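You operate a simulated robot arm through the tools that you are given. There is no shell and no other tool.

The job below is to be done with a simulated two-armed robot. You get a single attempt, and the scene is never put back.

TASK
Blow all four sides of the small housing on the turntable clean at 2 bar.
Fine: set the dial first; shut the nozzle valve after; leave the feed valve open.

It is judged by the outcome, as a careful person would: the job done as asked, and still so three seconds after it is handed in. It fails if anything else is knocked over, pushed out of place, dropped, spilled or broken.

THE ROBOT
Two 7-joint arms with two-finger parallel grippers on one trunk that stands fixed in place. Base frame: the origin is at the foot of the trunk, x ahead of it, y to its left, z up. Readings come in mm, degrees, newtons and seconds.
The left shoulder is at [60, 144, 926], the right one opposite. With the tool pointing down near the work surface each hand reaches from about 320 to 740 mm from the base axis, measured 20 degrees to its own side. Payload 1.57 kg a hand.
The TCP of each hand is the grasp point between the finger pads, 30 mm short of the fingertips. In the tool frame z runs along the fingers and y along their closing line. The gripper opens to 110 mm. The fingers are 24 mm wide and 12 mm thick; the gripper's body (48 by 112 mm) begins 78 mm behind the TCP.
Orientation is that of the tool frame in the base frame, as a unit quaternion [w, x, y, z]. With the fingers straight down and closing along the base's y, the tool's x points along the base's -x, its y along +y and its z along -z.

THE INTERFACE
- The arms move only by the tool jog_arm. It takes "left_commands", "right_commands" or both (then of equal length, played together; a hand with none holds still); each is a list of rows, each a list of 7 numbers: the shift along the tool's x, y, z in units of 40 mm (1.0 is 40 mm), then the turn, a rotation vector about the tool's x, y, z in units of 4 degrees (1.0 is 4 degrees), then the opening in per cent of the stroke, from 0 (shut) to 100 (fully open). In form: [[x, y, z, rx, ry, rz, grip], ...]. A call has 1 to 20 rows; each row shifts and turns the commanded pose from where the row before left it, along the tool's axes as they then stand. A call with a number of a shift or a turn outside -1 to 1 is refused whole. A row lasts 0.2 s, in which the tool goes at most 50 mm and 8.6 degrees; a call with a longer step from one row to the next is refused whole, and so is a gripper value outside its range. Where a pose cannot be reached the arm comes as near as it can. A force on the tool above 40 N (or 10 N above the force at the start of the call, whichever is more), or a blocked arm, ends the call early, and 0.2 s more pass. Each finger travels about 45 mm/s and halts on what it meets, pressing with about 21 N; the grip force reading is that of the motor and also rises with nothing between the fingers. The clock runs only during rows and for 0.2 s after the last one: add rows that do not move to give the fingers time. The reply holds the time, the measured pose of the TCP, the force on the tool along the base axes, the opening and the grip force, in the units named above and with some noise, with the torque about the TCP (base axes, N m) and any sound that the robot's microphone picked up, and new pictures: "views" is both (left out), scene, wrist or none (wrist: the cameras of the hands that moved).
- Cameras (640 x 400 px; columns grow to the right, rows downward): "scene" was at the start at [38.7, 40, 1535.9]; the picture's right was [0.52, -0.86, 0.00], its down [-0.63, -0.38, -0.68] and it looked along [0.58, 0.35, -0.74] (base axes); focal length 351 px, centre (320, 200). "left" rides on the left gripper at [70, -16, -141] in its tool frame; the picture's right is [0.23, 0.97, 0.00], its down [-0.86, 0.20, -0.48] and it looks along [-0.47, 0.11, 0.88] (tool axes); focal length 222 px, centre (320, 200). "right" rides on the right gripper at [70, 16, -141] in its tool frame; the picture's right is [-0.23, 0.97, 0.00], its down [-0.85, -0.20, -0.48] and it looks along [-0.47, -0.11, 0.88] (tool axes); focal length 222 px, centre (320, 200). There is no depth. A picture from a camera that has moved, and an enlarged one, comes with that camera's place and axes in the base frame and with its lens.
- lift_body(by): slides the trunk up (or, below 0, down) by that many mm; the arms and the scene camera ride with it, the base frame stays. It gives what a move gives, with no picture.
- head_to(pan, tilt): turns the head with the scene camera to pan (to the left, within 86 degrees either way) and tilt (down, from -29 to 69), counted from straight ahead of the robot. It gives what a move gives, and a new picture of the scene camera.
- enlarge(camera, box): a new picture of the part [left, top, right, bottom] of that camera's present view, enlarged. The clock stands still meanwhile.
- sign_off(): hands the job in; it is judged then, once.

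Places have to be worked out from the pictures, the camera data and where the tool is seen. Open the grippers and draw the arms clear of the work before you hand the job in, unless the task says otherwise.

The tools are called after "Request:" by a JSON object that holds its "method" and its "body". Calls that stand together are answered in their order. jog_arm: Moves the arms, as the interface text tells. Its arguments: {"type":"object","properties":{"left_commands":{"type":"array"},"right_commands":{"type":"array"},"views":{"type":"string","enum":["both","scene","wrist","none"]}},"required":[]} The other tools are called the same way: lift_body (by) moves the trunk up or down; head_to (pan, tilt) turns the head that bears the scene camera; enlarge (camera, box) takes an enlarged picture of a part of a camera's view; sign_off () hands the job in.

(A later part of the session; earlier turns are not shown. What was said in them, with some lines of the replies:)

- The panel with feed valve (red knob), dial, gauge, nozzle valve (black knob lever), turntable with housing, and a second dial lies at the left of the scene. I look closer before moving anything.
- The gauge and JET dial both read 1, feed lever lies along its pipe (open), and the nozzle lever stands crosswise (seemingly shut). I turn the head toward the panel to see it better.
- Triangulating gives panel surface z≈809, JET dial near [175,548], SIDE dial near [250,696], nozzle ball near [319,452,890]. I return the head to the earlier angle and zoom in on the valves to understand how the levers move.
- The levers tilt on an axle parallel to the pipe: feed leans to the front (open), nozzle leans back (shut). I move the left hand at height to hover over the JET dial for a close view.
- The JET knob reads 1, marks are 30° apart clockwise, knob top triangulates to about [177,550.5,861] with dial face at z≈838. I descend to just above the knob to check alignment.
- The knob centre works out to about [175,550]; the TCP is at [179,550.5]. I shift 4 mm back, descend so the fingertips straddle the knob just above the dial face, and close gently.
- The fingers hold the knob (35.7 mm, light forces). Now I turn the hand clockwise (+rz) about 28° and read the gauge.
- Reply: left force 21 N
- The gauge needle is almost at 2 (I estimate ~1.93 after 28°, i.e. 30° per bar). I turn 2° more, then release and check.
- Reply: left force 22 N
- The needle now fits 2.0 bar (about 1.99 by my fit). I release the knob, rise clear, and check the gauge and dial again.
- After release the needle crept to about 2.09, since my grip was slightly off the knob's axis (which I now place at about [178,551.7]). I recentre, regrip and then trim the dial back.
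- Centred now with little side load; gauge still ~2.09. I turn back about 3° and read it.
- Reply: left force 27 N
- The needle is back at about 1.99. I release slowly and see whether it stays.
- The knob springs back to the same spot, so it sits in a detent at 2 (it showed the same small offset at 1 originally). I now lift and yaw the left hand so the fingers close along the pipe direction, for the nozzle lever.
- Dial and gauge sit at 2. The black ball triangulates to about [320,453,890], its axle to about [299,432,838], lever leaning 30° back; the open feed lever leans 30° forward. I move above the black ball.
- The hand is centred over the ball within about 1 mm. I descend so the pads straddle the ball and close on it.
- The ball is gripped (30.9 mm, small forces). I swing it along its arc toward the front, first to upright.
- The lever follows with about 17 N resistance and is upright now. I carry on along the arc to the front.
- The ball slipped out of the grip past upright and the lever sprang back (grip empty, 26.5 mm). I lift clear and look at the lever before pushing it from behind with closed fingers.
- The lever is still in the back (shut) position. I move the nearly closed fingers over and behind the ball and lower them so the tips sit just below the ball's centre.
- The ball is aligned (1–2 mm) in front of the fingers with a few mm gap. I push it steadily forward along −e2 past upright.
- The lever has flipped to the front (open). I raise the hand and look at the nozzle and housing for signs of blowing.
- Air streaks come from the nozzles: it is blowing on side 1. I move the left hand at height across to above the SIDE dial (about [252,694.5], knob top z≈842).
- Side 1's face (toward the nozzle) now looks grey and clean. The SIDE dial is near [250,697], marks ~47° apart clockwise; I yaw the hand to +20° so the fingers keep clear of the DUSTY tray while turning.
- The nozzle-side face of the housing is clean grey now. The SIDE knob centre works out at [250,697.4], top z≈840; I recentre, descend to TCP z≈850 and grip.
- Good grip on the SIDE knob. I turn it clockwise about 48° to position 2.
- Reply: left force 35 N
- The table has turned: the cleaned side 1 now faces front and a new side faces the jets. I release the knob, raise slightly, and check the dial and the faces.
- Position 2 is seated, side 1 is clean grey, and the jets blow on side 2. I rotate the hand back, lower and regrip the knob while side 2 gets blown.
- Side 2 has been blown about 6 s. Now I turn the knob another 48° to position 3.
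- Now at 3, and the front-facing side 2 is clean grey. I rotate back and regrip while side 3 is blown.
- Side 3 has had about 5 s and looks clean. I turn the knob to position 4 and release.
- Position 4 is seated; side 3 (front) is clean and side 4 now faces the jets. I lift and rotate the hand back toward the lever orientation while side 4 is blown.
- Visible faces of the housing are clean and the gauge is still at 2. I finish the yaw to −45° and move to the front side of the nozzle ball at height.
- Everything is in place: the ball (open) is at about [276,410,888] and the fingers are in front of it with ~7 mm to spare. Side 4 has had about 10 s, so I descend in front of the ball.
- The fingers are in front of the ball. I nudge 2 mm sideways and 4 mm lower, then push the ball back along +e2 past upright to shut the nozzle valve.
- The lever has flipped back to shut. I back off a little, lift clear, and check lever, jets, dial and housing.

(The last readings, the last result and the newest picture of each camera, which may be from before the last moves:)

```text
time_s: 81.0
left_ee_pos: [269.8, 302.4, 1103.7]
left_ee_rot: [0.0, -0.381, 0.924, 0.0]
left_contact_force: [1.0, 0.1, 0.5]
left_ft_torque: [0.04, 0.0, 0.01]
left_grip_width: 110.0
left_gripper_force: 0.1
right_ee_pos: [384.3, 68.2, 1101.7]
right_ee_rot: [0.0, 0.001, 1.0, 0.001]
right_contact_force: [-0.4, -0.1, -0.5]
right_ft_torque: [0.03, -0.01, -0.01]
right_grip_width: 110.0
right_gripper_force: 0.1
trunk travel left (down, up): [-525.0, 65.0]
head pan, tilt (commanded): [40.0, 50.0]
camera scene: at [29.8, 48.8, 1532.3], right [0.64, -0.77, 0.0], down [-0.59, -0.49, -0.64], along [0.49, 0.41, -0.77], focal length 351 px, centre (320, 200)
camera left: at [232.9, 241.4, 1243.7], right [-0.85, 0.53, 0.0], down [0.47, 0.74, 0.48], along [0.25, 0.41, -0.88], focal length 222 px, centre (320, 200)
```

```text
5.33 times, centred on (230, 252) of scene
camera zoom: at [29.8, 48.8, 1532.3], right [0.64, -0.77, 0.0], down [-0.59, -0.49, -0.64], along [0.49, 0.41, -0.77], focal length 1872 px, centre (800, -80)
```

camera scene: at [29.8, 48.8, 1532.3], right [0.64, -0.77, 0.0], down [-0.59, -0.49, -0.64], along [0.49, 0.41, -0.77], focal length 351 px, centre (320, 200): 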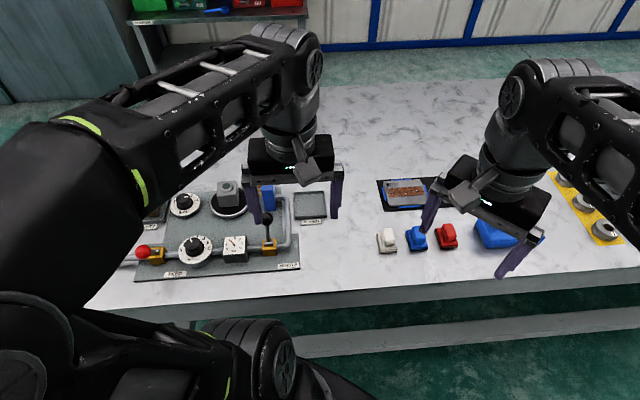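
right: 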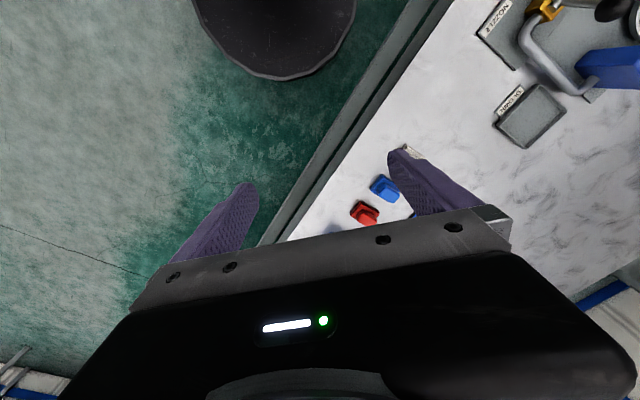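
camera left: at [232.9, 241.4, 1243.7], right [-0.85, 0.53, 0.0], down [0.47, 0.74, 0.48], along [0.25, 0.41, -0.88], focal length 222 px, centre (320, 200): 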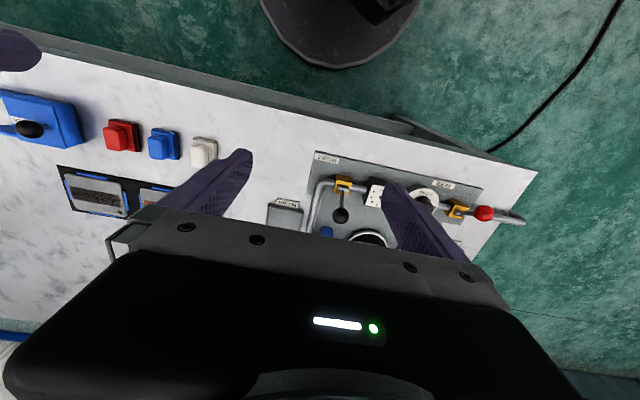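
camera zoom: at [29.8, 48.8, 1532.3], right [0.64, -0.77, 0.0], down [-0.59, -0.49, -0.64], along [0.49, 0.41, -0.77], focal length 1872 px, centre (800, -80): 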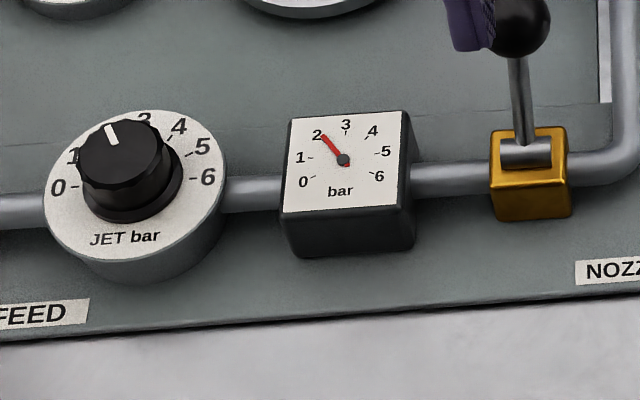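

The nozzle lever is back (shut), the feed lever still forward (open), JET dial on 2, and the housing's faces look clean. I return the hand to about its starting pose and take a last look.

Request:
{"method": "jog_arm", "body": {"left_commands": [[0, 0, 0, 0, 0, 1, 100], [0, 0, 0, 0, 0, 1, 100], [0, 0, 0, 0, 0, 1, 100], [0, 0, 0, 0, 0, 1, 100], [0, 0, 0, 0, 0, 1, 100], [0, 0, 0, 0, 0, 1, 100], [0, 0, 0, 0, 0, 1, 100], [0, 0, 0, 0, 0, 1, 100], [0, 0, 0, 0, 0, 1, 100], [0, 0, 0, 0, 0, 1, 100], [0, 0, 0, 0, 0, 1, 100], [0, 0, 0, 0, 0, 0.2, 100], [0, 0, -0.5, 0, 0, 0, 100], [0, 0, -0.5, 0, 0, 0, 100], [0, 0, -0.5, 0, 0, 0, 100], [0, 0, 0, 0, 0, 0, 100]], "views": "both"}}

Request:
{"method": "enlarge", "body": {"camera": "scene", "box": [110, 150, 310, 275]}}

Request:
{"method": "enlarge", "body": {"camera": "scene", "box": [190, 160, 310, 235]}}

Request:
{"method": "enlarge", "body": {"camera": "left", "box": [360, 80, 560, 205]}}

```text
time_s: 84.4
left_ee_pos: [281.5, 293.7, 1111.6]
left_ee_rot: [0.001, 0.0, 1.0, 0.0]
left_contact_force: [-0.1, 0.7, 0.1]
left_ft_torque: [0.01, 0.0, 0.03]
left_grip_width: 109.9
left_gripper_force: 0.0
left hand out of reach, approached as far as the arm can: row 13, 14, 15
right_ee_pos: [383.3, 69.6, 1102.5]
right_ee_rot: [-0.001, 0.0, 1.0, 0.0]
right_contact_force: [0.3, 0.7, 0.3]
right_ft_torque: [0.0, -0.01, 0.03]
right_grip_width: 110.0
right_gripper_force: 0.0
trunk travel left (down, up): [-525.0, 65.0]
head pan, tilt (commanded): [40.0, 50.0]
camera scene: at [29.5, 49.0, 1532.3], right [0.64, -0.77, 0.0], down [-0.59, -0.49, -0.64], along [0.49, 0.41, -0.77], focal length 351 px, centre (320, 200)
camera left: at [212.7, 277.1, 1251.5], right [-0.23, 0.97, 0.0], down [0.85, 0.2, 0.48], along [0.47, 0.11, -0.88], focal length 222 px, centre (320, 200)
```

scene: 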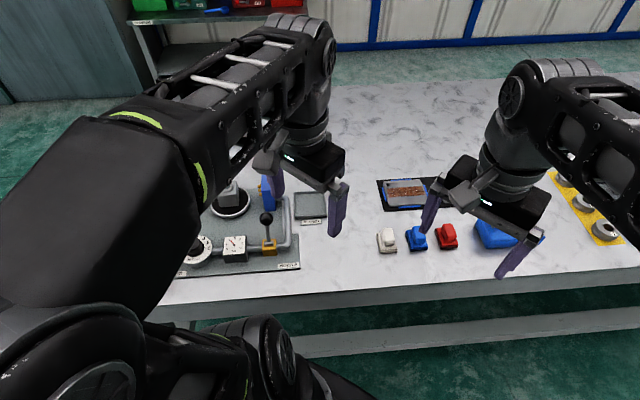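
left: 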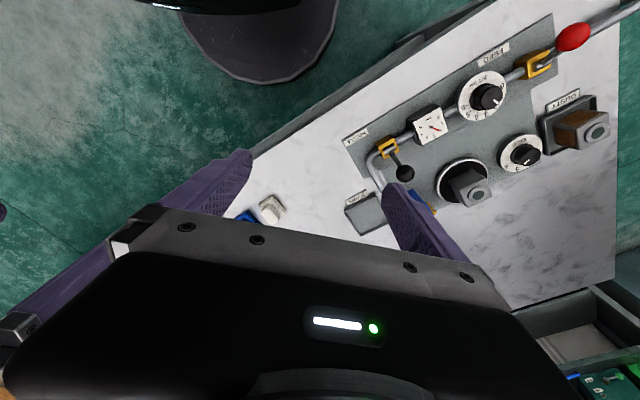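

```text
3.20 times, centred on (210, 212) of scene
camera zoom: at [29.5, 49.0, 1532.3], right [0.64, -0.77, 0.0], down [-0.59, -0.49, -0.64], along [0.49, 0.41, -0.77], focal length 1123 px, centre (672, 160)
```

zoom: 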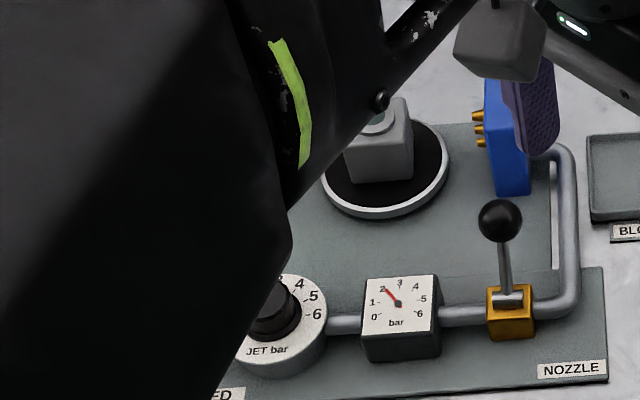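

```text
5.33 times, centred on (250, 198) of scene
camera zoom: at [29.5, 49.0, 1532.3], right [0.64, -0.77, 0.0], down [-0.59, -0.49, -0.64], along [0.49, 0.41, -0.77], focal length 1872 px, centre (693, 213)
```

zoom: 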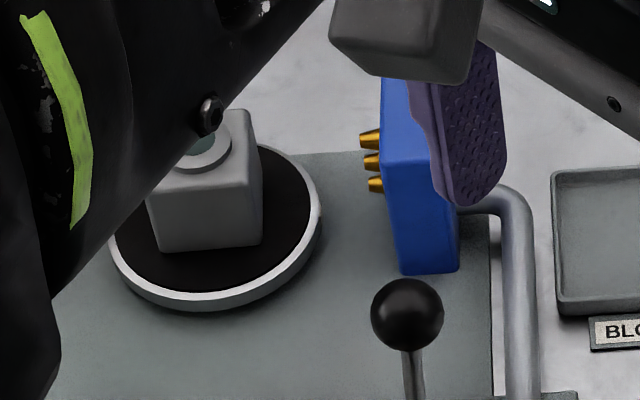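

```text
3.20 times, centred on (460, 142) of left
camera zoom: at [212.7, 277.1, 1251.5], right [-0.23, 0.97, 0.0], down [0.85, 0.2, 0.48], along [0.47, 0.11, -0.88], focal length 711 px, centre (-128, 384)
```

zoom: 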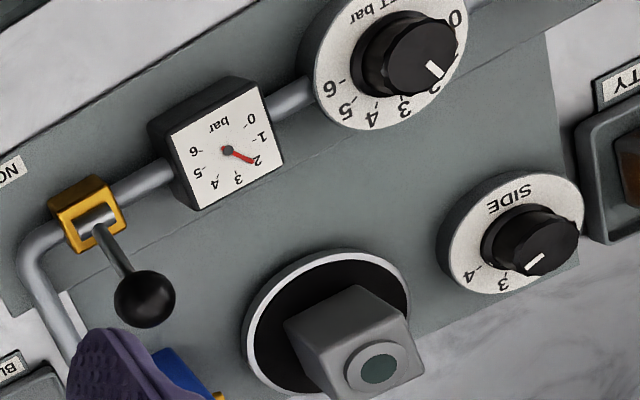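

No air streaks remain, the nozzle lever is shut, feed is open, the JET dial and gauge read 2, and all four sides were seen clean grey in turn. Both grippers are open and clear, so I hand the job in.

Request:
{"method": "sign_off", "body": {}}

```text
The job is handed in.
```

The housing on the turntable has been blown on all four sides at 2 bar. As far as the camera views show, every side is clean grey.

- **Dial:** I set the JET dial to 2 before opening the nozzle. By my reading the gauge needle rests slightly past its 2 mark, at about 2.1. It was offset the same way at 1 before I touched it. The knob springs back to this position when trimmed, so I left it there.
- **Sides:** each side faced the jets for about 5 seconds or more. I saw sides 1 to 3 clean once they turned to the front, and side 4 clean as it faced the nozzles.
- **Nozzle valve:** it is shut again, with no air streaks visible. My first try at opening it by gripping the ball slipped and the lever sprang back, so I pushed it open and shut with closed fingers instead.
- **Feed valve:** I left it open.

The SIDE dial is at 4. Nothing else was knocked or moved as far as I could see. Both grippers are open and clear of the work.
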